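You operate a simulated robot arm through the tools that you are given. There is no shell and no other tool. Be economical: measure what you need, move in short steps, check, and stop when the job is done.

You are at the controls of a simulated two-armed robot. One attempt, no reset.

## Task
Open the shut tub and tip its parts back into the hopper.
Fine: lid on the bench, tub back, hopper lid shut; leave the other tub and its lid. Set down upright: tub. Where these are worked on the way, their far stop is far enough and under half their travel is too little: hopper lid.

The check looks at the end state, three seconds after you hand in, the way a careful person would. Anything else that was tipped, shoved, dropped, spilled or broken makes it a failure. Lids that push on must go on centred and level and be pressed home; caps that screw on are set level and turned clockwise until they are tight.

## Robot
Two 7-joint arms with two-finger parallel grippers on one trunk, on a base that drives. Base frame: it is fixed to the floor where the robot stands at the start and does not move with it; the origin is under the middle of the robot, x ahead of it, y to its left, z up; the surface under the hand at the start is at about z = 74. Readings come in cm, rad, newtons and seconds.
The left shoulder is at the start at [7, 16.3, 137], the right one opposite. With the tool pointing down near the work surface each hand reaches from about 10 to 80 cm from the robot's upright axis, wherever it stands, measured 20 degrees to its own side. Places, roughly: blue lid [125, -125, 125]; counter power switch [30, 10, 80]; green paddle [40, 0, 90]; grey zero button [30, 10, 80]; hopper lid [60, 10, 120]; hopper of the parts counter [60, 10, 110]; red sealer handle [60, -50, 100]; sealer power switch [70, -80, 80]; speed knob [30, 10, 80]; time knob [70, -70, 90]; tub [125, -125, 125]; yellow empty button [30, 20, 80]; yellow lever [50, -10, 100]. Payload 3.43 kg a hand.
The TCP of each hand is the grasp point between the finger pads, 3.4 cm short of the fingertips. In the tool frame z runs along the fingers and y along their closing line. Largest opening 12.8 cm; finger width 2.4, thickness 1.2; the body of the gripper, 4.8 by 13 cm, starts 9.6 cm behind the TCP.
Orientation is that of the tool frame in the base frame, as a unit quaternion [x, y, z, w]. With the fingers straight down and closing along the base's y, the tool's x points along the base's -x, its y along +y and its z along -z.

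## Interface
- The arms move only by the tool send_rows. It takes "left_motion", "right_motion" or both (then of equal length, played together; a hand with none holds still); each is a list that holds one entry, the list of rows, each a list of 7 numbers: the turn, a rotation vector about the base's x, y, z in units of 5 degrees (1.0 is 5 degrees), then the shift along the base's x, y, z in units of 40 mm (1.0 is 40 mm), then the closure, from 0 (fully open) to 1 (shut). In form: [[[ax, ay, az, x, y, z, claw], ...]]. A call has 1 to 8 rows; each row shifts and turns the commanded pose from where the row before left it. A call with a number of a shift or a turn outside -1 to 1 is refused whole. Rows are played at 5 a second. More than 5 cm and 0.15 rad between two rows, or a gripper value outside its range, and nothing of the call is played. Where a pose cannot be reached the arm comes as near as it can. A force on the tool above 90 N (or 10 N above the force at the start of the call, whichever is more), or a blocked arm, ends the call early, and 0.2 s more pass. Each finger travels about 15.3 cm/s and halts on what it meets, pressing with about 34 N; the grip force reading is that of the motor and also rises with nothing between the fingers. The clock runs only during rows and for 0.2 s after the last one: add rows that do not move to give the fingers time. It gives the time, the measured TCP pose, the force on the tool (base axes), the opening and the grip force at its end, in the units of the frame above (readings bear some noise), with the torque about the TCP (base axes, N m) and any sound that the robot's microphone picked up, and new pictures: "show" is both (left out), scene, wrist or none (wrist: the cameras of the hands that moved).
- Cameras (640 x 400 px; columns grow to the right, rows downward): "scene" is now at [13.32, -1.27, 159.1]; the picture's right is [-0.14, -0.99, 0.00], its down [-0.65, 0.09, -0.75] and it looks along [0.75, -0.11, -0.66] (base axes); focal length 214 px, centre (320, 200). "left" rides on the left gripper at [7.6, 1.1, -16] in its tool frame; the picture's right is [-0.15, 0.99, 0.00], its down [-0.88, -0.13, -0.46] and it looks along [-0.45, -0.07, 0.89] (tool axes); focal length 234 px, centre (320, 200). "right" rides on the right gripper at [7.6, -1.1, -16] in its tool frame; the picture's right is [0.15, 0.99, 0.00], its down [-0.88, 0.13, -0.46] and it looks along [-0.45, 0.07, 0.89] (tool axes); focal length 234 px, centre (320, 200). There is no depth. A picture from a camera that has moved, and an enlarged one, comes with that camera's place and axes in the base frame and with its lens.
- lift_body(by): slides the trunk up (or, below 0, down) by that many cm; the arms and the scene camera ride with it, the base frame stays. It gives what a move gives, with no picture.
- drive_base(legs): drives the robot by 1 to 6 legs, each [ahead, left, turn to the left] in cm, cm and rad, along the robot's own axes; the way and the turn of a leg run together, so that a leg with both is an arc; at most 150 cm and 3.142 rad a leg. The arms and the cameras ride along, it lands a little off, and it stops where it bumps. It gives what a move gives, and a new picture of the scene camera.
- aim_head(pan, tilt): turns the head with the scene camera to pan (to the left, within 1.501 rad either way) and tilt (down, from -0.506 to 1.204), counted from straight ahead of the robot. It gives what a move gives, and a new picture of the scene camera.
- close_up(camera, box): a new picture of the part [left, top, right, bottom] of that camera's present view, enlarged. It takes no simulated time.
- hand_in(): hands the job in; it is judged then, once.

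Go step by step. Nothing tells you exact positions but the pictures and the camera data: compare them with the known pose of the tool, close in by small moves and look again before you grip or let go. The budget is 120 turns and 260 pictures, counting those below and the enlarged ones. Unless the task says otherwise, let go and move clear before handing in, and close with one line.

The tools are called after ">>>" as a command line: name --argument value ..., lists and objects as JSON in quotes. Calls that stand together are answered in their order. send_rows: Moves the arms, as the interface text tells. Its arguments: {"type":"object","properties":{"left_motion":{"type":"array"},"right_motion":{"type":"array"},"show":{"type":"string","enum":["both","scene","wrist","none"]}},"required":[]} The other tools are called the same way: lift_body (by) slides the trunk up or down; drive_base (legs) drives the base; aim_head (pan, tilt) turns the head that bears the scene camera; close_up (camera, box) takes an enlarged picture of a part of a camera's view; hand_in () hands the job in.

At the start:

```text
t: 0.0
left_position: [55.58, 18.89, 153.34]
left_tool_rot: [0.0, 1.0, -0.001, 0.0]
left_ft_force: [1.0, 0.5, 0.0]
left_moment: [-0.01, -0.02, -0.02]
left_gripper_width: 12.8
left_finger_force: 0.0
right_position: [39.14, -20.29, 150.37]
right_tool_rot: [0.0, 1.0, 0.0, 0.0]
right_ft_force: [-0.2, -0.5, 0.1]
right_moment: [-0.02, 0.02, 0.0]
right_gripper_width: 12.81
right_finger_force: 0.0
trunk travel left (down, up): [-85.0, 9.0]
robot x, y, heading: [0.05, -0.35, 0.003]
head pan, tilt: [-0.143, 0.717]
```

scene: 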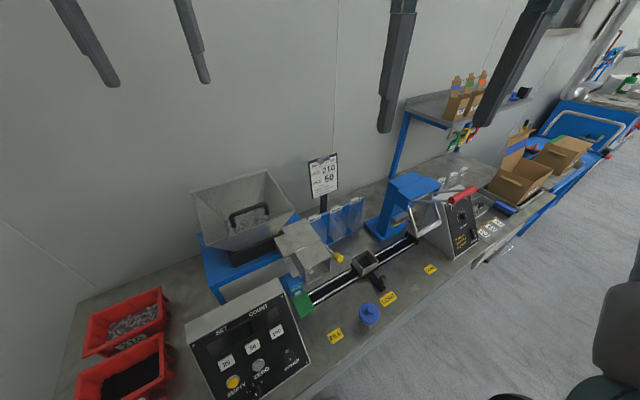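
right: 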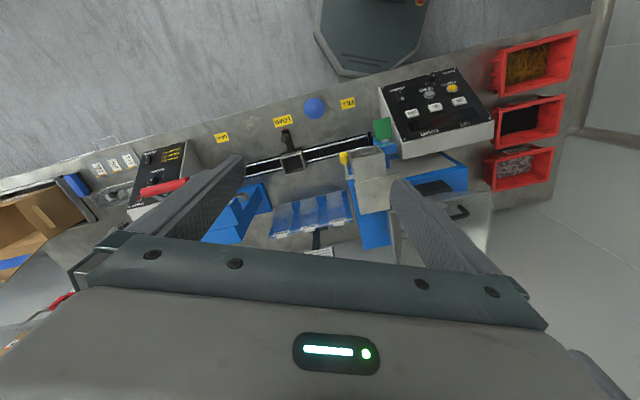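
left: 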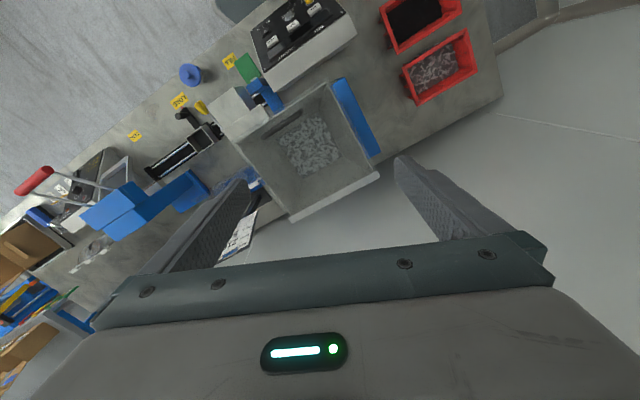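

I see the hopper on its blue machine, a blue round thing on the bench, and a shelf with cartons to the right. I'll take enlarged views first to find the tubs.

>>> close_up --camera "scene" --box '[180, 150, 420, 300]'

>>> close_up --camera "scene" --box '[280, 230, 440, 330]'

>>> aim_head --pan -0.8 --tilt 0.4

```text
2.67 times, centred on (300, 225) of scene
camera zoom: at [13.32, -1.27, 159.1], right [-0.14, -0.99, 0.0], down [-0.65, 0.09, -0.75], along [0.75, -0.11, -0.66], focal length 572 px, centre (373, 133)
```

zoom: 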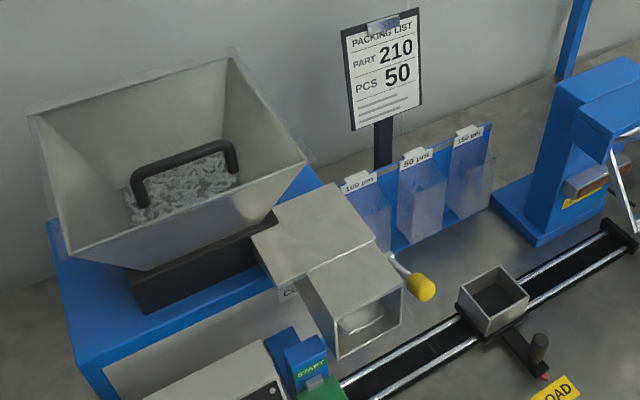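

```text
4.00 times, centred on (360, 280) of scene
camera zoom: at [13.32, -1.27, 159.1], right [-0.14, -0.99, 0.0], down [-0.65, 0.09, -0.75], along [0.75, -0.11, -0.66], focal length 858 px, centre (160, -120)
```

zoom: 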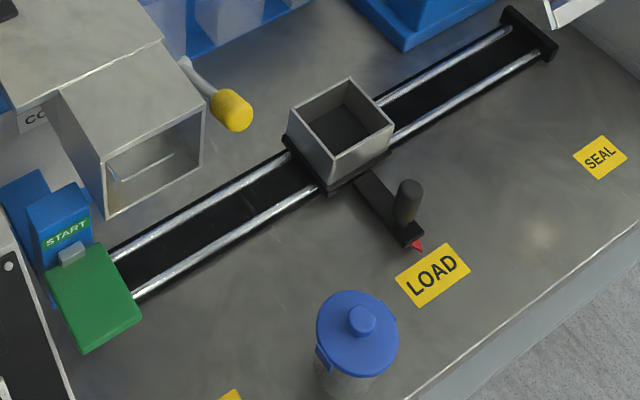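

```text
t: 1.0
left_position: [55.59, 18.98, 153.24]
left_tool_rot: [-0.001, 1.0, 0.0, -0.001]
left_ft_force: [0.3, 0.3, -0.3]
left_moment: [-0.03, -0.01, 0.0]
left_gripper_width: 12.78
left_finger_force: 0.0
right_position: [39.17, -20.22, 150.33]
right_tool_rot: [0.0, 1.0, -0.001, 0.0]
right_ft_force: [-0.2, 0.1, -0.4]
right_moment: [-0.01, 0.02, 0.01]
right_gripper_width: 12.81
right_finger_force: 0.1
trunk travel left (down, up): [-85.0, 9.0]
robot x, y, heading: [-0.14, 0.12, -0.003]
head pan, tilt: [-0.799, 0.4]
camera scene: at [11.44, -6.69, 161.93], right [-0.72, -0.7, 0.0], down [-0.27, 0.28, -0.92], along [0.64, -0.66, -0.39], focal length 214 px, centre (320, 200)
```

scene: 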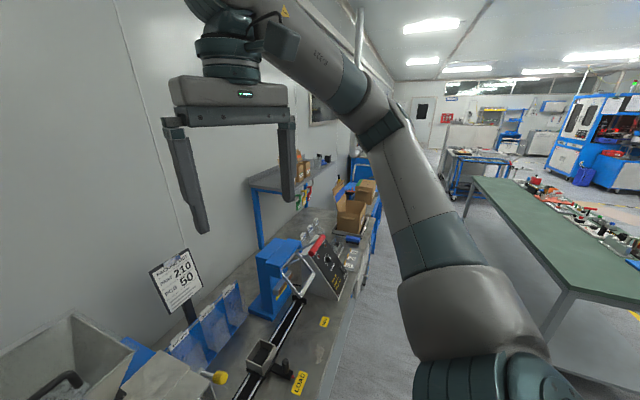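

>>> close_up --camera "scene" --box '[240, 120, 400, 220]'

>>> close_up --camera "left" --box '[140, 40, 400, 220]'

>>> close_up --camera "right" --box '[230, 60, 430, 190]'

```text
4.00 times, centred on (320, 170) of scene
camera zoom: at [11.44, -6.69, 161.93], right [-0.72, -0.7, 0.0], down [-0.27, 0.28, -0.92], along [0.64, -0.66, -0.39], focal length 858 px, centre (320, 320)
```

zoom: 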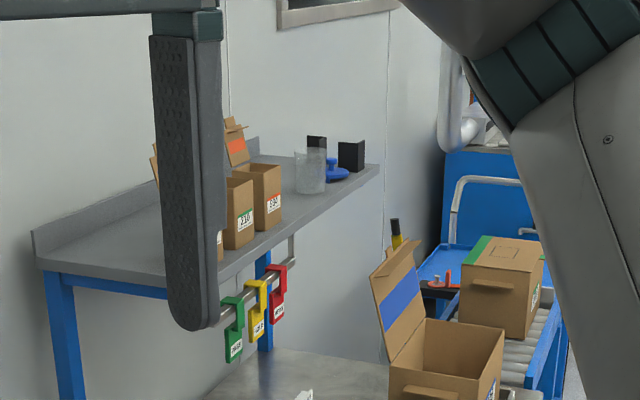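

```text
2.22 times, centred on (270, 130) of left
camera zoom: at [48.01, 20.06, 169.24], right [0.15, 0.99, 0.0], down [0.88, -0.13, 0.46], along [0.45, -0.07, -0.89], focal length 520 px, centre (431, 356)
```

zoom: 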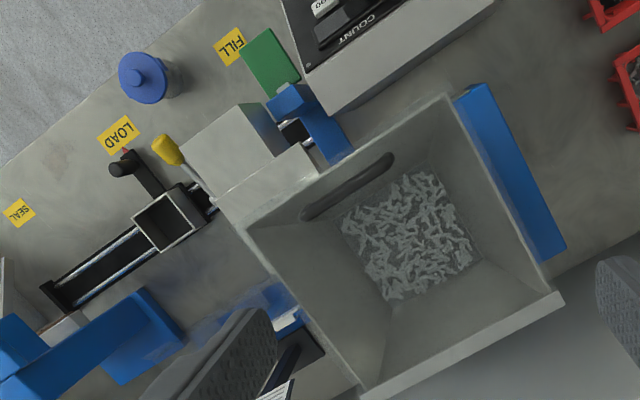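

```text
3.08 times, centred on (330, 125) of right
camera zoom: at [31.55, -21.38, 166.32], right [-0.15, 0.99, 0.0], down [0.88, 0.13, 0.46], along [0.45, 0.07, -0.89], focal length 720 px, centre (289, 431)
```

zoom: 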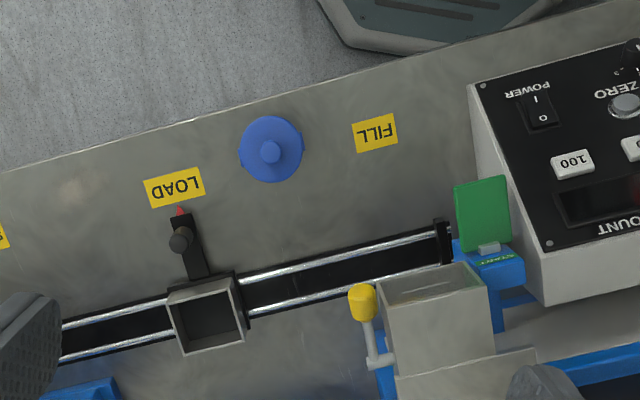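

The shut tub stands on the bench by LOAD/FILL; the other one is up on the shelf with its lid beside it. Looking at the tub and hopper closer.

>>> aim_head --pan -0.1 --tilt 0.85

>>> close_up --camera "scene" --box '[140, 110, 300, 210]'

>>> close_up --camera "scene" --box '[320, 220, 448, 300]'

```text
t: 2.1
left_position: [55.7, 18.87, 153.32]
left_tool_rot: [0.0, 1.0, 0.0, 0.0]
left_ft_force: [0.3, -0.3, -0.6]
left_moment: [0.0, -0.01, 0.01]
left_gripper_width: 12.79
left_finger_force: 0.0
right_position: [39.09, -20.41, 150.39]
right_tool_rot: [0.0, 1.0, 0.001, 0.0]
right_ft_force: [-0.4, -0.2, 0.1]
right_moment: [0.02, -0.03, 0.0]
right_gripper_width: 12.8
right_finger_force: 0.0
trunk travel left (down, up): [-85.0, 9.0]
robot x, y, heading: [0.02, -0.01, 0.0]
head pan, tilt: [-0.099, 0.85]
camera scene: at [12.75, -0.85, 158.03], right [-0.1, -0.99, 0.0], down [-0.75, 0.08, -0.66], along [0.66, -0.07, -0.75], focal length 214 px, centre (320, 200)
```

scene: 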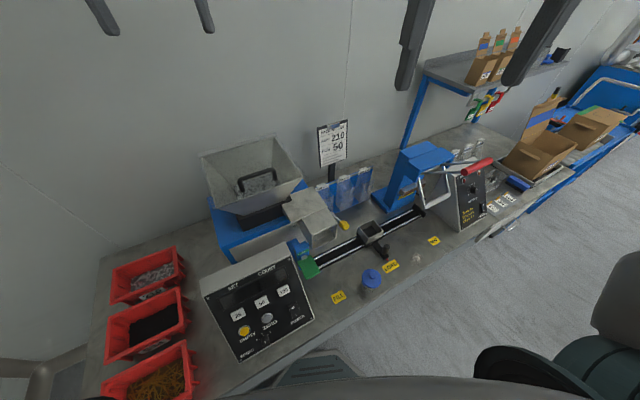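

```text
4.00 times, centred on (220, 160) of scene
camera zoom: at [12.75, -0.85, 158.03], right [-0.1, -0.99, 0.0], down [-0.75, 0.08, -0.66], along [0.66, -0.07, -0.75], focal length 858 px, centre (720, 360)
```

zoom: 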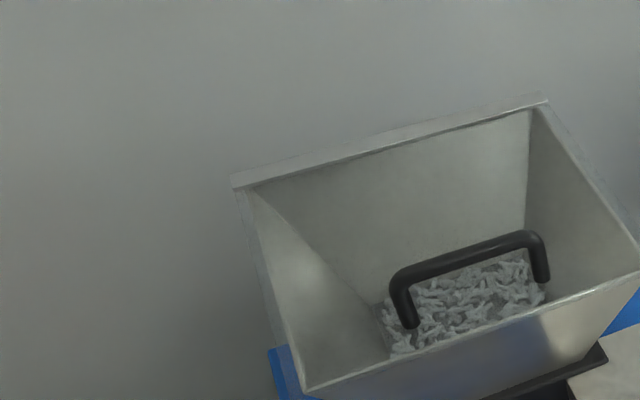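

```text
5.00 times, centred on (384, 260) of scene
camera zoom: at [12.75, -0.85, 158.03], right [-0.1, -0.99, 0.0], down [-0.75, 0.08, -0.66], along [0.66, -0.07, -0.75], focal length 1072 px, centre (0, -100)
```

zoom: 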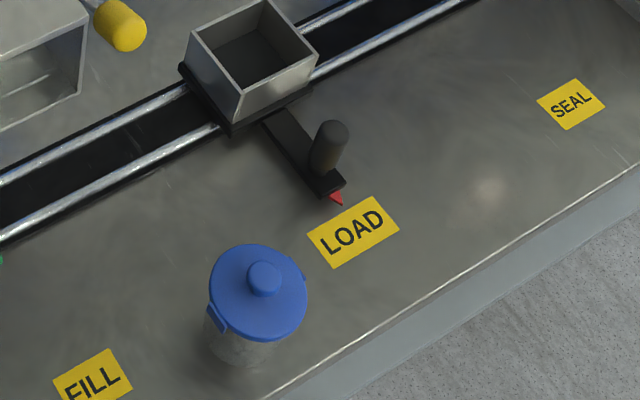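

The shut tub is at about (40, -22) with a clip-on lid and knob (top about z 86). The bench is turned about 22° to the left and the hopper rim is at about z 118, with the lid handle near its front edge. I'll back off a little so the right arm can reach the tub from the front, and get the right wrist camera onto it.

>>> drive_base --legs '[[-18, 0, 0]]'

>>> lift_body --by -25

>>> close_up --camera "right" --box '[160, 0, 480, 200]'

```text
t: 3.6
left_position: [38.35, 18.8, 153.11]
left_tool_rot: [0.001, 1.0, -0.001, -0.002]
left_ft_force: [0.6, -0.1, 0.9]
left_moment: [0.03, 0.04, 0.0]
left_gripper_width: 12.81
left_finger_force: 0.1
right_position: [21.64, -20.3, 150.28]
right_tool_rot: [0.001, 1.0, 0.0, -0.002]
right_ft_force: [0.3, -0.2, 0.0]
right_moment: [0.02, 0.01, -0.03]
right_gripper_width: 12.78
right_finger_force: 0.1
trunk travel left (down, up): [-85.0, 9.0]
robot x, y, heading: [-17.91, -0.02, 0.003]
head pan, tilt: [-0.099, 0.85]
camera scene: at [-4.59, -0.85, 157.97], right [-0.1, -0.99, 0.0], down [-0.75, 0.08, -0.66], along [0.65, -0.07, -0.75], focal length 214 px, centre (320, 200)
```

scene: 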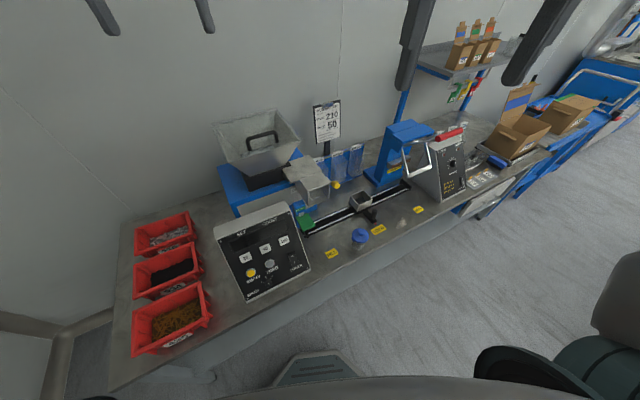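

```text
t: 6.2
left_position: [37.8, 18.88, 128.29]
left_tool_rot: [0.001, 1.0, 0.0, 0.0]
left_ft_force: [-0.1, 0.6, -0.5]
left_moment: [-0.01, -0.01, 0.02]
left_gripper_width: 12.8
left_finger_force: 0.0
right_position: [21.3, -20.37, 125.41]
right_tool_rot: [0.001, 1.0, 0.0, -0.001]
right_ft_force: [0.5, 0.0, 0.2]
right_moment: [-0.04, 0.02, 0.0]
right_gripper_width: 12.8
right_finger_force: 0.0
trunk travel left (down, up): [-60.0, 34.0]
robot x, y, heading: [-18.05, -0.0, -0.001]
head pan, tilt: [-0.099, 0.85]
```

```text
2.00 times, centred on (320, 100) of right
camera zoom: at [13.68, -21.43, 141.32], right [-0.14, 0.99, 0.0], down [0.88, 0.13, 0.46], along [0.45, 0.07, -0.89], focal length 468 px, centre (320, 400)
```

zoom: 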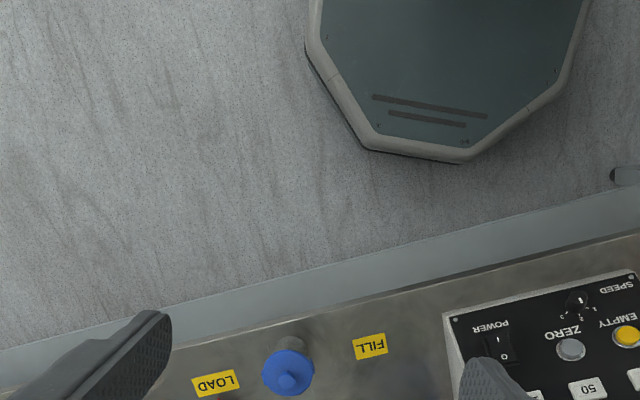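

Swinging the right hand to point along the bench's depth direction, tilted about 20° below level, as I lower it short of the tub.

>>> send_rows --right_motion '[[[0, 0, 0.88, 0.1, -0.09, -0.3, 0], [0, 0, 0.88, 0.1, -0.09, -0.3, 0], [0, 0, 0.88, 0.1, -0.09, -0.3, 0], [0, 0, 0.88, 0.1, -0.09, -0.3, 0], [0, 0, 0.88, 0.1, -0.09, -0.3, 0], [0.375, -0.927, 0, 0.1, -0.09, -0.3, 0], [0.375, -0.927, 0, 0.1, -0.09, -0.3, 0], [0.375, -0.927, 0, 0.1, -0.09, -0.3, 0]]]' --show "none"

>>> send_rows --right_motion '[[[0.375, -0.927, 0, 0.1, -0.09, -0.3, 0], [0.375, -0.927, 0, 0.1, -0.09, -0.3, 0], [0.375, -0.927, 0, 0.1, -0.09, -0.3, 0], [0.375, -0.927, 0, 0.1, -0.09, -0.3, 0], [0.375, -0.927, 0, 0.1, -0.09, -0.3, 0], [0.375, -0.927, 0, 0.1, -0.09, -0.3, 0], [0.375, -0.927, 0, 0.1, -0.09, -0.3, 0]]]'

```text
t: 8.0
left_position: [37.85, 18.7, 128.24]
left_tool_rot: [0.001, 1.0, 0.001, 0.0]
left_ft_force: [0.1, 0.5, 0.5]
left_moment: [0.0, 0.0, 0.0]
left_gripper_width: 12.78
left_finger_force: 0.0
right_position: [24.33, -23.28, 115.71]
right_tool_rot: [-0.188, 0.973, 0.026, 0.128]
right_ft_force: [-0.6, 0.5, -0.4]
right_moment: [0.01, -0.03, 0.02]
right_gripper_width: 12.82
right_finger_force: 0.0
trunk travel left (down, up): [-60.0, 34.0]
robot x, y, heading: [-17.89, 0.09, -0.002]
head pan, tilt: [-0.099, 0.85]
```

```text
t: 9.6
left_position: [37.86, 18.77, 128.32]
left_tool_rot: [0.001, 1.0, 0.0, 0.0]
left_ft_force: [0.3, -0.8, 0.9]
left_moment: [0.04, -0.01, -0.01]
left_gripper_width: 12.79
left_finger_force: 0.1
right_position: [32.11, -27.34, 110.22]
right_tool_rot: [-0.172, 0.889, 0.083, 0.415]
right_ft_force: [-0.5, -0.1, 1.3]
right_moment: [0.01, 0.01, 0.0]
right_gripper_width: 12.81
right_finger_force: 0.0
right hand out of reach, approached as far as the arm can: row 5, 6, 7
trunk travel left (down, up): [-60.0, 34.0]
robot x, y, heading: [-17.63, -0.28, -0.004]
head pan, tilt: [-0.099, 0.85]
camera scene: at [-5.08, -0.93, 133.03], right [-0.1, -0.99, 0.0], down [-0.75, 0.08, -0.66], along [0.66, -0.07, -0.75], focal length 214 px, centre (320, 200)
camera right: at [16.71, -34.82, 114.63], right [-0.46, 0.88, -0.11], down [0.15, 0.2, 0.97], along [0.88, 0.43, -0.23], focal length 234 px, centre (320, 200)
```

scene: 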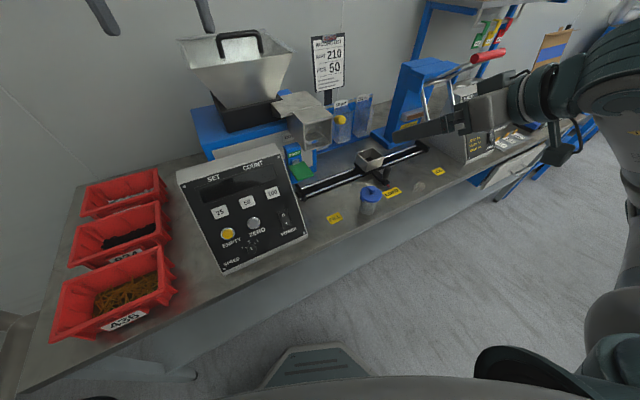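
right: 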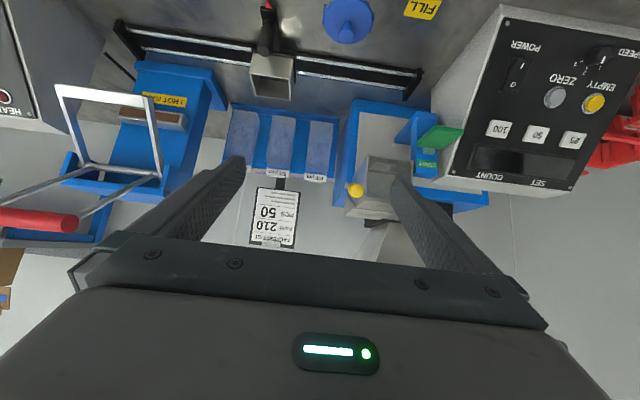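

The arm is folded too tightly near the shoulder. I'll back up more and lower the hand.

>>> drive_base --legs '[[-14, 0, 0]]'

>>> send_rows --right_motion '[[[0, 0, 0, 0.4, 0, -0.7, 0], [0, 0, 0, 0.4, 0, -0.7, 0], [0, 0, 0, 0.4, 0, -0.7, 0], [0, 0, 0, 0.4, 0, -0.7, 0], [0, 0, 0, 0.4, 0, -0.6, 0], [0, 0, 0, 0, 0, 0, 0]]]'

```text
t: 10.9
left_position: [23.88, 18.78, 128.09]
left_tool_rot: [0.002, 1.0, 0.0, -0.001]
left_ft_force: [-0.9, 0.0, 0.3]
left_moment: [0.03, -0.01, 0.02]
left_gripper_width: 12.83
left_finger_force: 0.2
right_position: [17.96, -27.33, 110.08]
right_tool_rot: [-0.171, 0.891, 0.082, 0.413]
right_ft_force: [-0.1, -0.6, 0.4]
right_moment: [0.03, -0.01, 0.02]
right_gripper_width: 12.79
right_finger_force: 0.1
trunk travel left (down, up): [-60.0, 34.0]
robot x, y, heading: [-32.27, 0.29, -0.002]
head pan, tilt: [-0.099, 0.85]
camera scene: at [-19.18, -0.83, 133.01], right [-0.1, -0.99, 0.0], down [-0.75, 0.08, -0.66], along [0.66, -0.07, -0.75], focal length 214 px, centre (320, 200)
```

scene: 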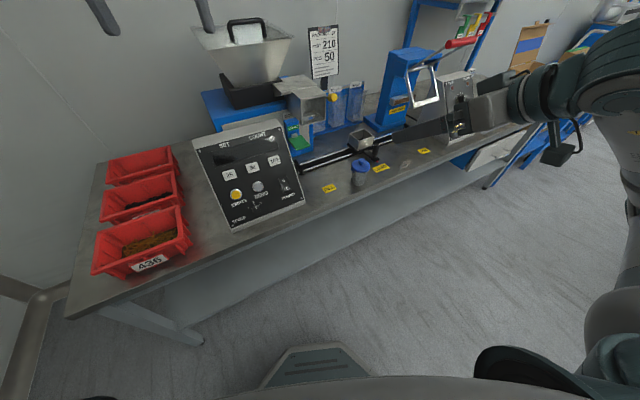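

```text
t: 12.3
left_position: [23.78, 18.71, 128.28]
left_tool_rot: [0.001, 1.0, 0.0, 0.0]
left_ft_force: [-0.7, 0.6, -0.3]
left_moment: [0.0, 0.0, 0.01]
left_gripper_width: 12.79
left_finger_force: 0.0
right_position: [25.84, -27.53, 96.43]
right_tool_rot: [-0.171, 0.89, 0.082, 0.414]
right_ft_force: [0.2, 0.2, -0.6]
right_moment: [-0.01, 0.04, 0.0]
right_gripper_width: 12.79
right_finger_force: 0.0
trunk travel left (down, up): [-60.0, 34.0]
robot x, y, heading: [-31.87, -0.12, -0.003]
head pan, tilt: [-0.099, 0.85]
camera scene: at [-19.23, -0.83, 133.02], right [-0.1, -0.99, 0.0], down [-0.75, 0.08, -0.66], along [0.66, -0.07, -0.75], focal length 214 px, centre (320, 200)
camera right: at [10.51, -34.9, 100.91], right [-0.46, 0.88, -0.11], down [0.16, 0.2, 0.97], along [0.88, 0.42, -0.23], focal length 234 px, centre (320, 200)
```

scene: 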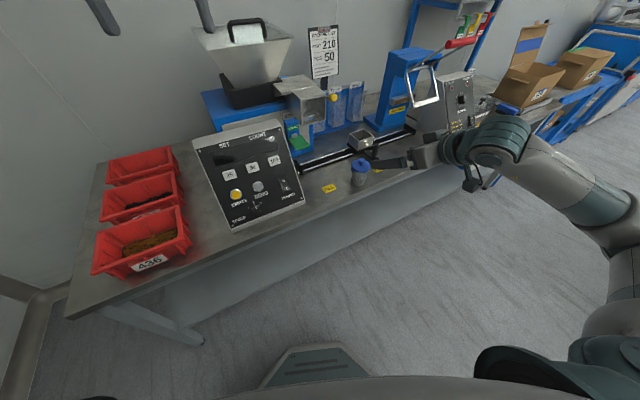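
right: 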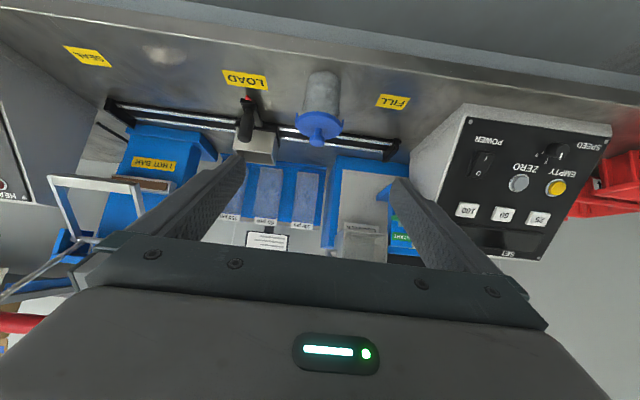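

>>> close_up --camera "right" --box '[200, 40, 440, 190]'

>>> close_up --camera "scene" --box '[310, 130, 422, 200]'

```text
2.67 times, centred on (320, 115) of right
camera zoom: at [10.51, -34.9, 100.91], right [-0.46, 0.88, -0.11], down [0.16, 0.2, 0.97], along [0.88, 0.42, -0.23], focal length 624 px, centre (320, 427)
```

zoom: 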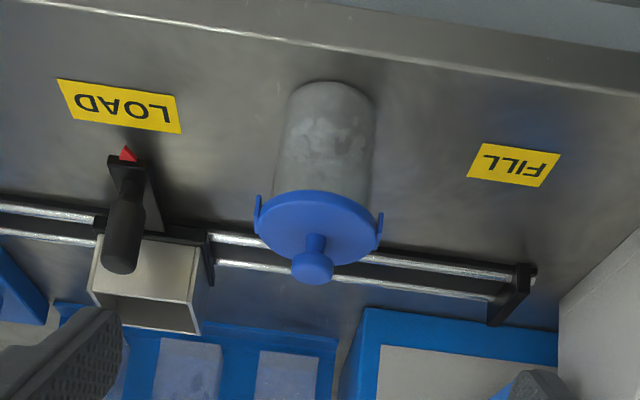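

```text
5.71 times, centred on (366, 165) of scene
camera zoom: at [-19.23, -0.83, 133.02], right [-0.1, -0.99, 0.0], down [-0.75, 0.08, -0.66], along [0.66, -0.07, -0.75], focal length 1226 px, centre (57, 400)
```

zoom: 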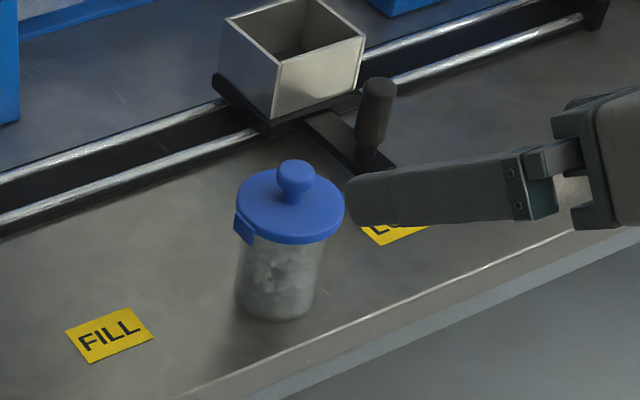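

Tub is about 6 cm across, rim at about z 81, centre (40.4, -22.3). Tilting the hand to nearly level in front of it.

>>> send_rows --right_motion '[[[0.375, -0.927, 0, 0.18, 0.05, -0.45, 0], [0.375, -0.927, 0, 0.18, 0.05, -0.45, 0], [0.375, -0.927, 0, 0.18, 0.05, -0.45, 0], [0.375, -0.927, 0, 0.18, 0.05, -0.45, 0], [0.375, -0.927, 0, 0.18, 0.05, -0.45, 0], [0.375, -0.927, 0, 0.18, 0.05, -0.45, 0], [0, 0, 0, 0, 0, 0, 0]]]'

```text
t: 13.9
left_position: [23.73, 18.71, 128.22]
left_tool_rot: [0.002, 1.0, 0.0, 0.0]
left_ft_force: [-0.2, -0.3, -0.7]
left_moment: [0.01, 0.01, 0.02]
left_gripper_width: 12.79
left_finger_force: 0.0
right_position: [30.32, -26.29, 85.6]
right_tool_rot: [-0.146, 0.753, 0.126, 0.63]
right_ft_force: [-0.2, 0.5, -0.3]
right_moment: [0.02, -0.02, 0.0]
right_gripper_width: 12.8
right_finger_force: 0.1
trunk travel left (down, up): [-60.0, 34.0]
robot x, y, heading: [-32.15, 0.05, -0.005]
head pan, tilt: [-0.099, 0.85]
camera scene: at [-19.21, -0.85, 133.02], right [-0.1, -0.99, 0.0], down [-0.75, 0.08, -0.66], along [0.66, -0.07, -0.75], focal length 214 px, centre (320, 200)
camera right: at [14.86, -33.53, 80.98], right [-0.39, 0.91, -0.14], down [-0.32, 0.01, 0.95], along [0.86, 0.42, 0.29], focal length 234 px, centre (320, 200)
```

scene: 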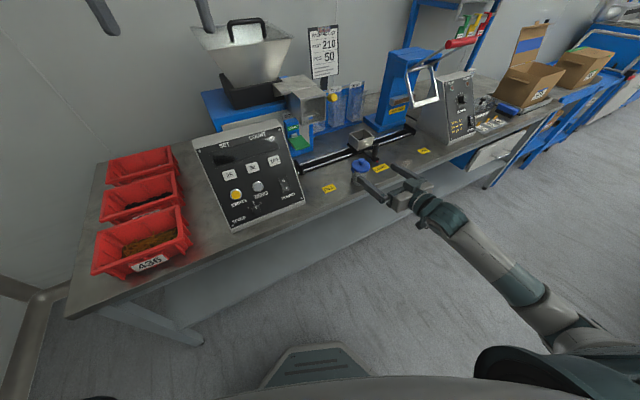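
right: 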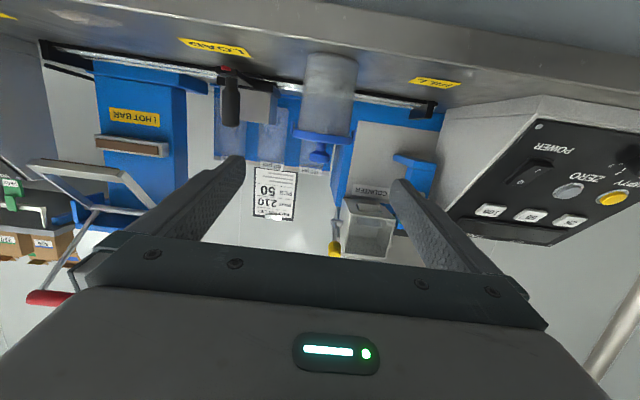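

Lined up. Lowering, then moving in part way.

>>> send_rows --right_motion '[[[0, 0, 0, 0, 0, -0.85, 0], [0, 0, 0, 0, 0, -0.8, 0], [0, 0, 0, 0.5, 0.203, -0.09, 0], [0, 0, 0, 0.5, 0.203, -0.09, 0], [0, 0, 0, 0.5, 0.203, -0.09, 0], [0, 0, 0, 0, 0, 0, 0]]]' --show "wrist"

>>> close_up --camera "scene" --box '[310, 130, 438, 210]'

```text
t: 15.3
left_position: [23.79, 18.68, 128.27]
left_tool_rot: [0.001, 1.0, 0.0, -0.001]
left_ft_force: [-0.1, -0.1, 0.0]
left_moment: [0.01, 0.0, 0.02]
left_gripper_width: 12.8
left_finger_force: 0.0
right_position: [36.19, -23.56, 78.1]
right_tool_rot: [-0.144, 0.753, 0.125, 0.63]
right_ft_force: [0.5, 0.7, 1.1]
right_moment: [-0.02, 0.0, -0.01]
right_gripper_width: 12.8
right_finger_force: 0.0
trunk travel left (down, up): [-60.0, 34.0]
robot x, y, heading: [-31.82, 0.19, -0.008]
head pan, tilt: [-0.099, 0.85]
camera right: at [20.8, -30.97, 73.42], right [-0.4, 0.91, -0.14], down [-0.32, 0.01, 0.95], along [0.86, 0.42, 0.29], focal length 234 px, centre (320, 200)
```

right: 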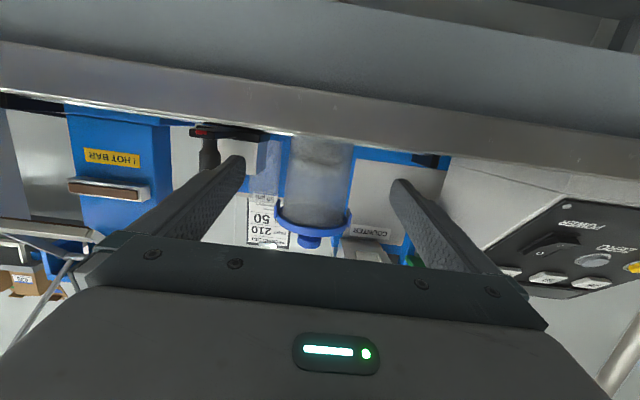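

```text
5.00 times, centred on (374, 170) of scene
camera zoom: at [-19.25, -0.86, 133.03], right [-0.1, -0.99, 0.0], down [-0.75, 0.08, -0.66], along [0.66, -0.07, -0.75], focal length 1072 px, centre (50, 350)
```

zoom: 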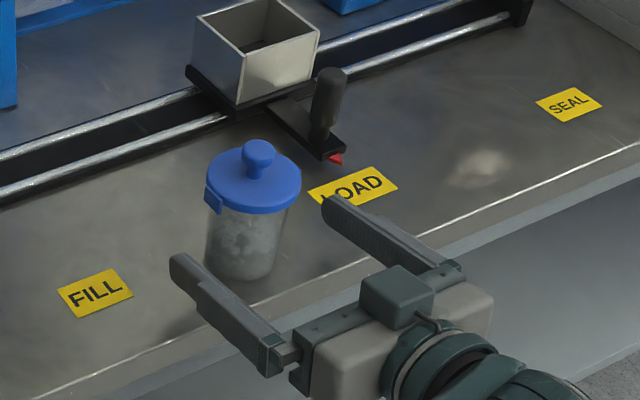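

>>> send_rows --right_motion '[[[0, 0, 0, 0.51, 0.165, -0.12, 0], [0, 0, 0, 0.51, 0.165, -0.1, 0], [0, 0, 0, 0, 0, 0, 0]]]' --show "wrist"

>>> close_up --camera "scene" --box '[310, 130, 438, 210]'

```text
t: 16.1
left_position: [23.77, 18.64, 128.35]
left_tool_rot: [0.002, 1.0, 0.0, 0.0]
left_ft_force: [-0.3, -0.5, 0.8]
left_moment: [0.01, -0.01, 0.0]
left_gripper_width: 12.79
left_finger_force: 0.0
right_position: [40.14, -22.28, 77.17]
right_tool_rot: [-0.145, 0.752, 0.126, 0.63]
right_ft_force: [-0.7, 0.5, -0.2]
right_moment: [0.0, -0.01, -0.02]
right_gripper_width: 12.77
right_finger_force: 0.1
trunk travel left (down, up): [-60.0, 34.0]
robot x, y, heading: [-31.86, 0.02, -0.006]
head pan, tilt: [-0.099, 0.85]
camera right: at [24.77, -29.61, 72.42], right [-0.4, 0.91, -0.14], down [-0.32, 0.01, 0.95], along [0.86, 0.42, 0.29], focal length 234 px, centre (320, 200)
```

right: 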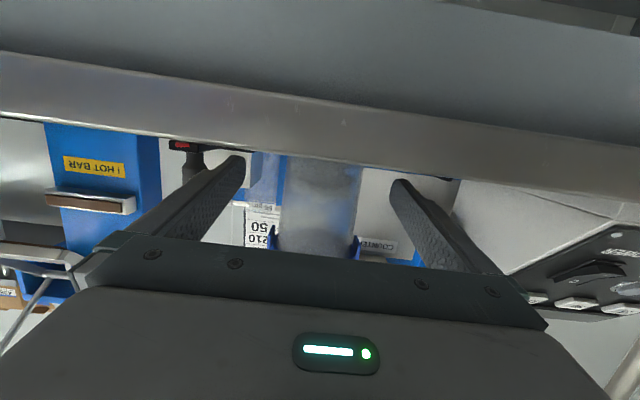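

```text
5.00 times, centred on (374, 170) of scene
camera zoom: at [-19.24, -0.85, 133.03], right [-0.1, -0.99, 0.0], down [-0.75, 0.08, -0.66], along [0.66, -0.07, -0.75], focal length 1072 px, centre (50, 350)
```

zoom: 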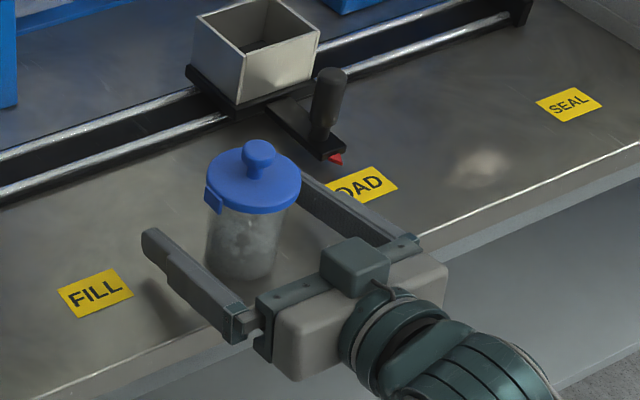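

>>> send_rows --right_motion '[[[0, 0, 0, 0, 0, 0, 0.2], [0, 0, 0, 0, 0, 0, 0.4], [0, 0, 0, 0, 0, 0, 0.42]]]' --show "wrist"

>>> close_up --camera "scene" --box '[310, 130, 438, 210]'

```text
t: 16.9
left_position: [23.84, 18.65, 128.21]
left_tool_rot: [0.001, 1.0, 0.0, 0.0]
left_ft_force: [-0.8, -0.5, 0.4]
left_moment: [0.0, 0.01, -0.01]
left_gripper_width: 12.84
left_finger_force: 0.1
right_position: [40.22, -22.31, 76.95]
right_tool_rot: [-0.145, 0.753, 0.125, 0.63]
right_ft_force: [0.0, -0.2, -0.7]
right_moment: [0.01, 0.0, 0.01]
right_gripper_width: 7.43
right_finger_force: 0.0
trunk travel left (down, up): [-60.0, 34.0]
robot x, y, heading: [-32.16, -0.07, -0.007]
head pan, tilt: [-0.099, 0.85]
camera right: at [24.77, -29.61, 72.43], right [-0.4, 0.91, -0.14], down [-0.32, 0.01, 0.95], along [0.86, 0.42, 0.29], focal length 234 px, centre (320, 200)
```

right: 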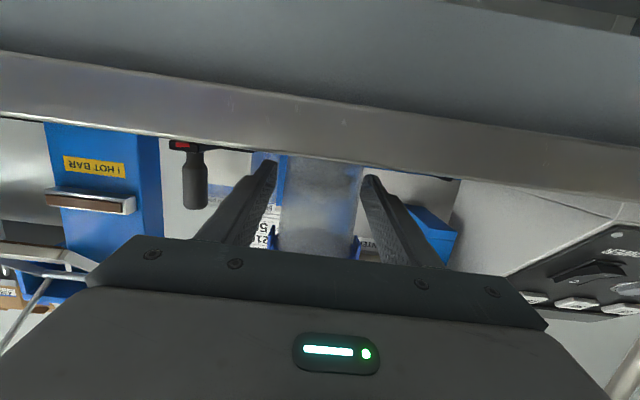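

```text
5.00 times, centred on (374, 170) of scene
camera zoom: at [-19.21, -0.83, 133.02], right [-0.1, -0.99, 0.0], down [-0.75, 0.08, -0.66], along [0.66, -0.07, -0.75], focal length 1072 px, centre (50, 350)
```

zoom: 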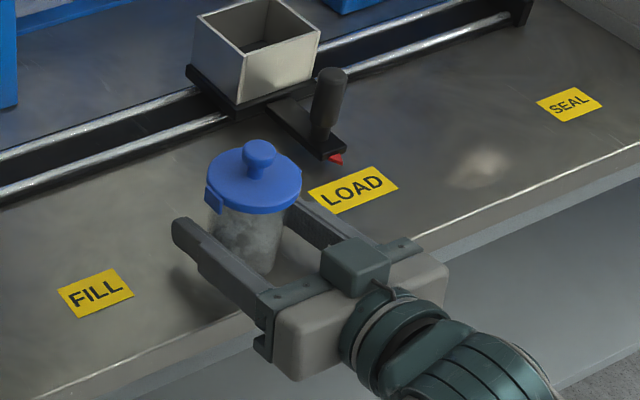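

>>> send_rows --right_motion '[[[0, 0, 0, -0.03, 0.07, 0, 0.42], [0, 0, 0, 0, 0, 0, 0.46], [0, 0, 0, 0, 0, 0, 0.5], [0, 0, 0, 0, 0, 0, 0.55], [0, 0, 0, 0, 0, 0, 0.8], [0, 0, 0, 0, 0, 0, 1], [0, 0, 0, 0, 0, 0, 1]]]' --show "wrist"

>>> close_up --camera "scene" --box '[310, 130, 438, 210]'

```text
t: 18.5
left_position: [23.78, 18.72, 128.26]
left_tool_rot: [0.002, 1.0, -0.001, 0.0]
left_ft_force: [-0.4, 0.5, 0.2]
left_moment: [0.0, -0.04, -0.01]
left_gripper_width: 12.78
left_finger_force: 0.1
right_position: [40.1, -22.05, 77.03]
right_tool_rot: [-0.145, 0.753, 0.125, 0.63]
right_ft_force: [-0.1, -0.9, 0.8]
right_moment: [0.01, 0.02, 0.0]
right_gripper_width: 5.67
right_finger_force: 33.6
trunk travel left (down, up): [-60.0, 34.0]
robot x, y, heading: [-31.27, 0.43, -0.001]
head pan, tilt: [-0.099, 0.85]
camera right: at [24.7, -29.36, 72.45], right [-0.4, 0.91, -0.14], down [-0.32, 0.01, 0.95], along [0.86, 0.42, 0.29], focal length 234 px, centre (320, 200)
```

right: 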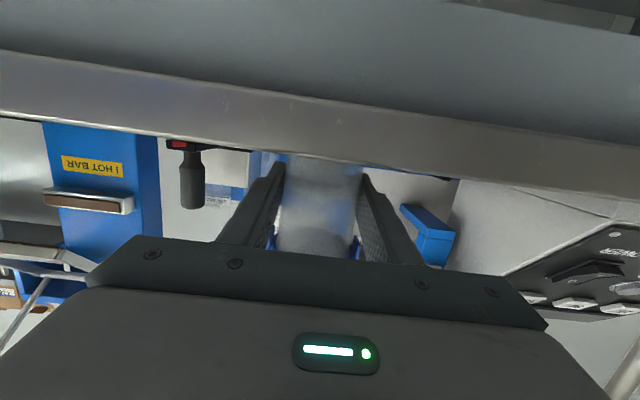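

```text
5.00 times, centred on (374, 170) of scene
camera zoom: at [-19.21, -0.84, 133.02], right [-0.1, -0.99, 0.0], down [-0.75, 0.08, -0.66], along [0.66, -0.07, -0.75], focal length 1072 px, centre (50, 350)
```

zoom: 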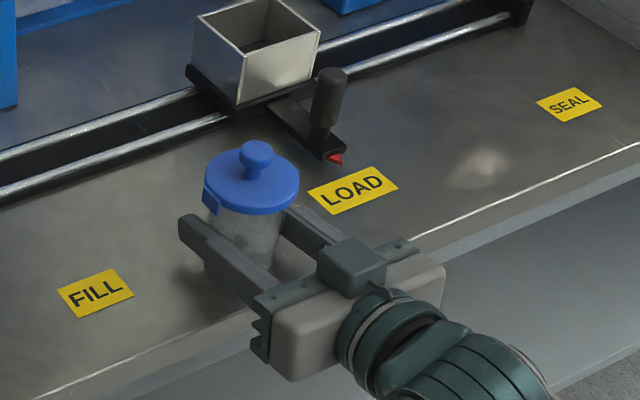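

Tub is gripped (5.7 cm). Now bringing the left hand over the lid's knob.

>>> send_rows --left_motion '[[[0, 0, 0.88, 0.4, -0.95, -0.3, 0], [0, 0, 0.88, 0.4, -0.95, -0.3, 0], [0, 0, 0.88, 0.4, -0.95, -0.3, 0], [0, 0, 0.88, 0.4, -0.95, -0.3, 0], [0, 0, 0.88, 0.4, -0.95, -0.5, 0], [0, 0, 0, 0.4, -0.95, -0.5, 0], [0, 0, 0, 0.4, -0.95, -0.5, 0], [0, 0, 0, 0.4, -0.95, -0.5, 0]]]' --show "none"

>>> send_rows --left_motion '[[[0, 0, 0, 0.3, -0.8, -0.8, 0.3], [0, 0, 0, 0.3, -0.8, -0.8, 0.4], [0, 0, 0, 0.31, -1, -0.7, 0.4], [0, 0, 0, 0, 0, -1, 0.4], [0, 0, 0, 0, 0, 0, 0.4]]]'

```text
t: 20.3
left_position: [36.38, -12.39, 115.33]
left_tool_rot: [-0.189, 0.982, 0.001, 0.0]
left_ft_force: [-0.5, 0.6, -0.5]
left_moment: [0.06, 0.02, 0.05]
left_gripper_width: 12.81
left_finger_force: 0.1
right_position: [40.18, -22.21, 77.15]
right_tool_rot: [-0.144, 0.752, 0.126, 0.63]
right_ft_force: [0.9, -0.9, 1.3]
right_moment: [-0.07, 0.01, 0.04]
right_gripper_width: 5.69
right_finger_force: 34.0
trunk travel left (down, up): [-60.0, 34.0]
robot x, y, heading: [-31.68, 0.31, -0.005]
head pan, tilt: [-0.099, 0.85]
```

```text
refused: row 3 steps farther than a row can; nothing moved
```

>>> send_rows --left_motion '[[[0, 0, 0, 0.163, -0.405, -0.8, 0.3], [0, 0, 0, 0.163, -0.405, -0.8, 0.4], [0, 0, 0, 0.163, -0.405, -0.8, 0.4], [0, 0, 0, 0.163, -0.405, -0.8, 0.4], [0, 0, 0, 0.163, -0.405, -0.8, 0.4], [0, 0, 0, 0.163, -0.405, -0.8, 0.4], [0, 0, 0, 0, 0, 0, 0.4]]]' --show "wrist"

>>> close_up --camera "scene" --box '[310, 130, 438, 210]'

```text
t: 21.9
left_position: [39.09, -17.46, 96.02]
left_tool_rot: [-0.189, 0.982, -0.002, 0.0]
left_ft_force: [0.0, 0.1, -0.9]
left_moment: [-0.01, 0.0, -0.01]
left_gripper_width: 7.67
left_finger_force: 0.0
left hand out of reach, approached as far as the arm can: row 3, 4, 5, 6
right_position: [40.03, -22.04, 77.06]
right_tool_rot: [-0.145, 0.753, 0.125, 0.629]
right_ft_force: [0.4, 0.0, -0.1]
right_moment: [0.04, -0.03, -0.03]
right_gripper_width: 5.63
right_finger_force: 33.7
trunk travel left (down, up): [-60.0, 34.0]
robot x, y, heading: [-31.85, 0.38, -0.008]
head pan, tilt: [-0.099, 0.85]
camera left: at [31.56, -19.15, 111.99], right [-0.23, 0.97, 0.0], down [0.87, 0.21, 0.46], along [0.45, 0.1, -0.89], focal length 234 px, centre (320, 200)
```

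left: 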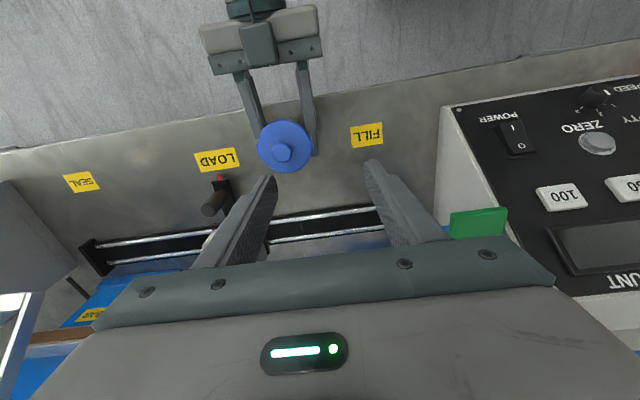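

```text
5.00 times, centred on (374, 170) of scene
camera zoom: at [-19.23, -0.85, 133.02], right [-0.1, -0.99, 0.0], down [-0.75, 0.08, -0.66], along [0.66, -0.07, -0.75], focal length 1072 px, centre (50, 350)
```

zoom: 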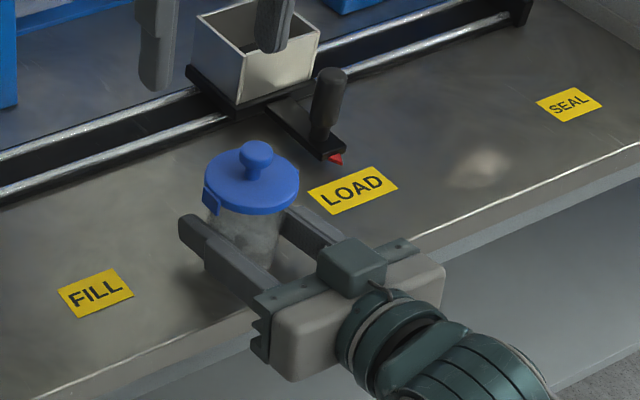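

The knob is just out of the left arm's reach there. I'll lift the tub with the right hand and bring it toward the middle, raising the left hand out of the way first.

>>> send_rows --left_motion '[[[0, 0, 0, -0.1, 0.5, 0.9, 0.4], [0, 0, 0, -0.1, 0.5, 0.9, 0.4], [0, 0, 0, -0.1, 0.5, 0.7, 0.4], [0, 0, 0, 0, 0, 0, 0.4], [0, 0, 0, 0, 0, 0, 0.4], [0, 0, 0, 0, 0, 0, 0.4], [0, 0, 0, 0, 0, 0, 0.4], [0, 0, 0, 0, 0, 0, 0.4]]]' --right_motion '[[[0, 0, 0, 0, 0, 0, 1], [0, 0, 0, 0, 0, 0.3, 1], [0, 0, 0, 0, 0, 0.7, 1], [0, 0, 0, -0.1, 0.2, 0.8, 1], [0, 0, 0, -0.25, 0.7, 0.5, 1], [0, 0, 0, -0.25, 0.8, 0, 1], [0, 0, 0, -0.25, 0.8, 0, 1], [0, 0, 0, 0, 0, 0, 1]]]'

```text
t: 23.7
left_position: [37.9, -11.66, 106.09]
left_tool_rot: [-0.189, 0.982, 0.0, -0.001]
left_ft_force: [-0.2, -1.0, -0.2]
left_moment: [0.03, 0.0, 0.0]
left_gripper_width: 7.7
left_finger_force: 0.0
right_position: [37.15, -13.36, 86.29]
right_tool_rot: [-0.146, 0.753, 0.127, 0.629]
right_ft_force: [0.4, -0.7, -1.1]
right_moment: [0.0, -0.01, 0.06]
right_gripper_width: 5.68
right_finger_force: 33.7
right hand out of reach, approached as far as the arm can: row 7
trunk travel left (down, up): [-60.0, 34.0]
robot x, y, heading: [-31.96, -0.36, -0.005]
head pan, tilt: [-0.099, 0.85]
camera scene: at [-19.17, -0.9, 133.02], right [-0.1, -0.99, 0.0], down [-0.75, 0.08, -0.66], along [0.66, -0.07, -0.75], focal length 214 px, centre (320, 200)
camera right: at [21.7, -20.75, 81.61], right [-0.4, 0.91, -0.14], down [-0.32, 0.0, 0.95], along [0.86, 0.42, 0.29], focal length 234 px, centre (320, 200)
camera left: at [30.45, -13.41, 122.06], right [-0.23, 0.97, 0.0], down [0.87, 0.21, 0.45], along [0.44, 0.11, -0.89], focal length 234 px, centre (320, 200)
```

scene: 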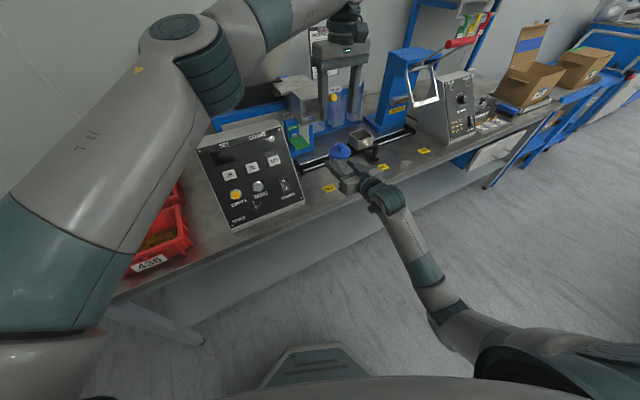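
right: 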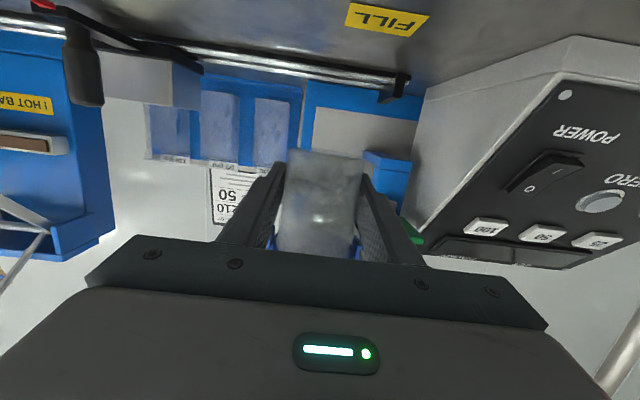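
left: 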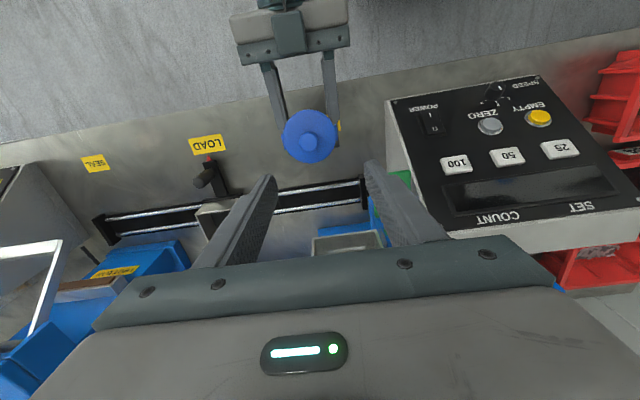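

>>> send_rows --left_motion '[[[0, 0, 0, -0.18, -0.39, -0.6, 0.5], [0, 0, 0, 0, 0, -0.7, 0.5], [0, 0, 0, 0, 0, -0.6, 0.5], [0, 0, 0, 0, 0, 0, 0.5]]]' --show "wrist"

>>> close_up --camera "scene" --box '[280, 110, 408, 190]'

>>> close_up --camera "left" --box '[200, 50, 440, 200]'

```text
t: 24.7
left_position: [37.35, -12.77, 98.18]
left_tool_rot: [-0.188, 0.982, 0.0, 0.0]
left_ft_force: [-0.2, -0.3, -0.1]
left_moment: [0.0, -0.03, -0.03]
left_gripper_width: 6.41
left_finger_force: 0.0
right_position: [37.09, -13.32, 86.39]
right_tool_rot: [-0.146, 0.753, 0.127, 0.629]
right_ft_force: [0.6, 0.4, -2.1]
right_moment: [0.0, 0.02, 0.01]
right_gripper_width: 5.69
right_finger_force: 33.7
trunk travel left (down, up): [-60.0, 34.0]
robot x, y, heading: [-32.08, 0.36, -0.005]
head pan, tilt: [-0.099, 0.85]
camera left: at [29.91, -14.66, 114.22], right [-0.23, 0.97, 0.0], down [0.87, 0.21, 0.46], along [0.44, 0.1, -0.89], focal length 234 px, centre (320, 200)
```

left: 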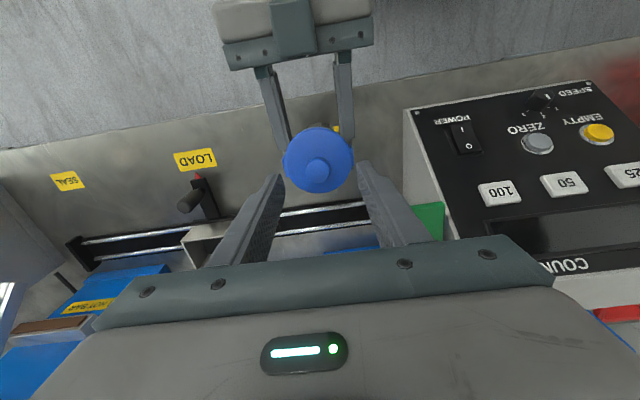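

```text
5.00 times, centred on (344, 150) of scene
camera zoom: at [-19.21, -0.83, 133.02], right [-0.1, -0.99, 0.0], down [-0.75, 0.08, -0.66], along [0.66, -0.07, -0.75], focal length 1072 px, centre (200, 450)
```

zoom: 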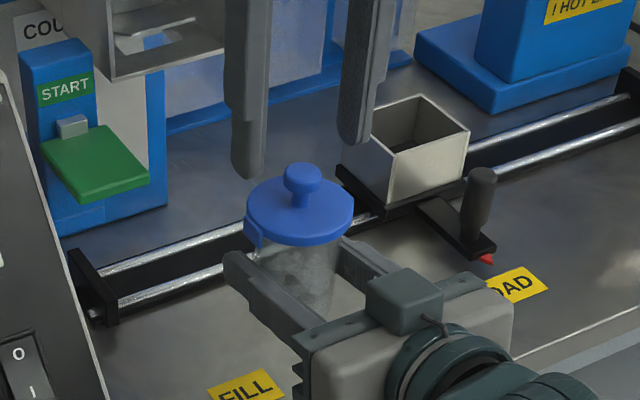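

```text
2.67 times, centred on (320, 125) of left
camera zoom: at [29.91, -14.66, 114.22], right [-0.23, 0.97, 0.0], down [0.87, 0.21, 0.46], along [0.44, 0.1, -0.89], focal length 624 px, centre (320, 400)
```

zoom: 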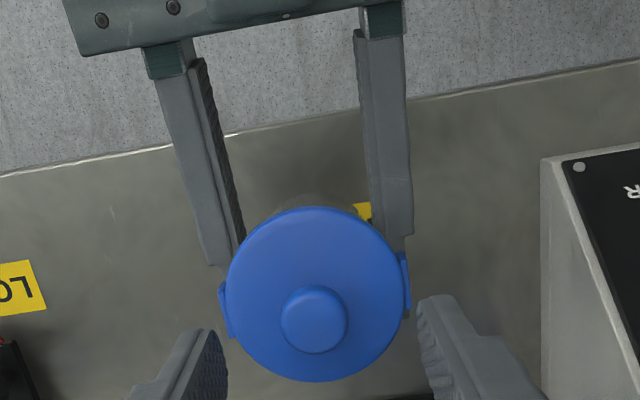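

>>> send_rows --left_motion '[[[0, 0, 0, -0.11, -0.1, 0, 0.5], [0, 0, 0, 0, 0, -0.32, 0.55], [0, 0, 0, 0, 0, -0.31, 0.6], [0, 0, 0, 0, 0, 0, 0.7], [0, 0, 0, 0, 0, 0, 0.75]]]' --show "wrist"

>>> close_up --camera "scene" --box '[280, 110, 408, 190]'

```text
t: 25.9
left_position: [37.16, -13.28, 95.83]
left_tool_rot: [-0.189, 0.982, 0.0, -0.001]
left_ft_force: [0.6, -0.2, 0.2]
left_moment: [-0.01, 0.01, 0.0]
left_gripper_width: 3.22
left_finger_force: 0.1
right_position: [37.15, -13.36, 86.2]
right_tool_rot: [-0.146, 0.753, 0.127, 0.629]
right_ft_force: [0.3, -0.4, -1.2]
right_moment: [0.01, 0.02, 0.01]
right_gripper_width: 5.67
right_finger_force: 33.4
trunk travel left (down, up): [-60.0, 34.0]
robot x, y, heading: [-31.7, -0.12, -0.003]
head pan, tilt: [-0.099, 0.85]
camera left: at [29.51, -14.98, 111.73], right [-0.23, 0.97, 0.0], down [0.87, 0.21, 0.45], along [0.44, 0.11, -0.89], focal length 234 px, centre (320, 200)
```

left: 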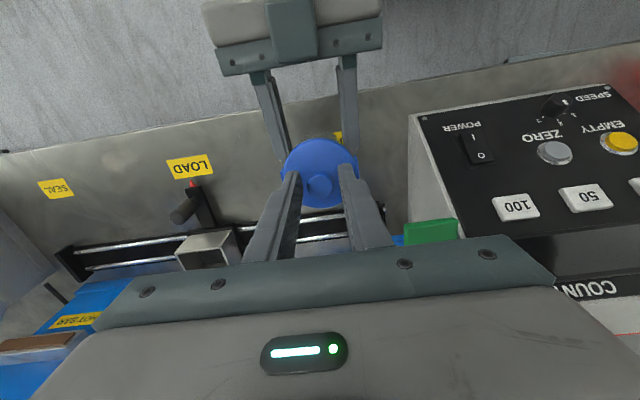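

```text
5.00 times, centred on (344, 150) of scene
camera zoom: at [-19.17, -0.84, 133.02], right [-0.1, -0.99, 0.0], down [-0.75, 0.08, -0.66], along [0.66, -0.07, -0.75], focal length 1072 px, centre (200, 450)
```

zoom: 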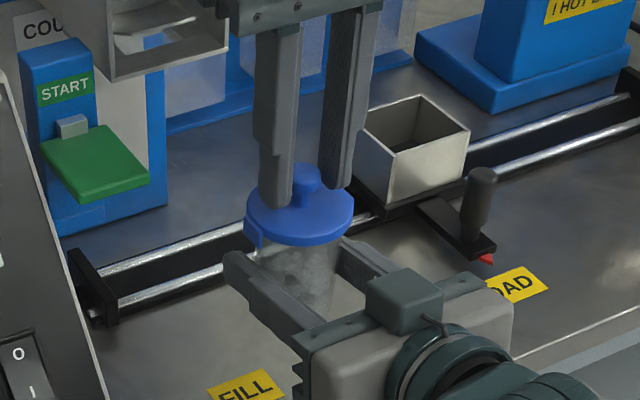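

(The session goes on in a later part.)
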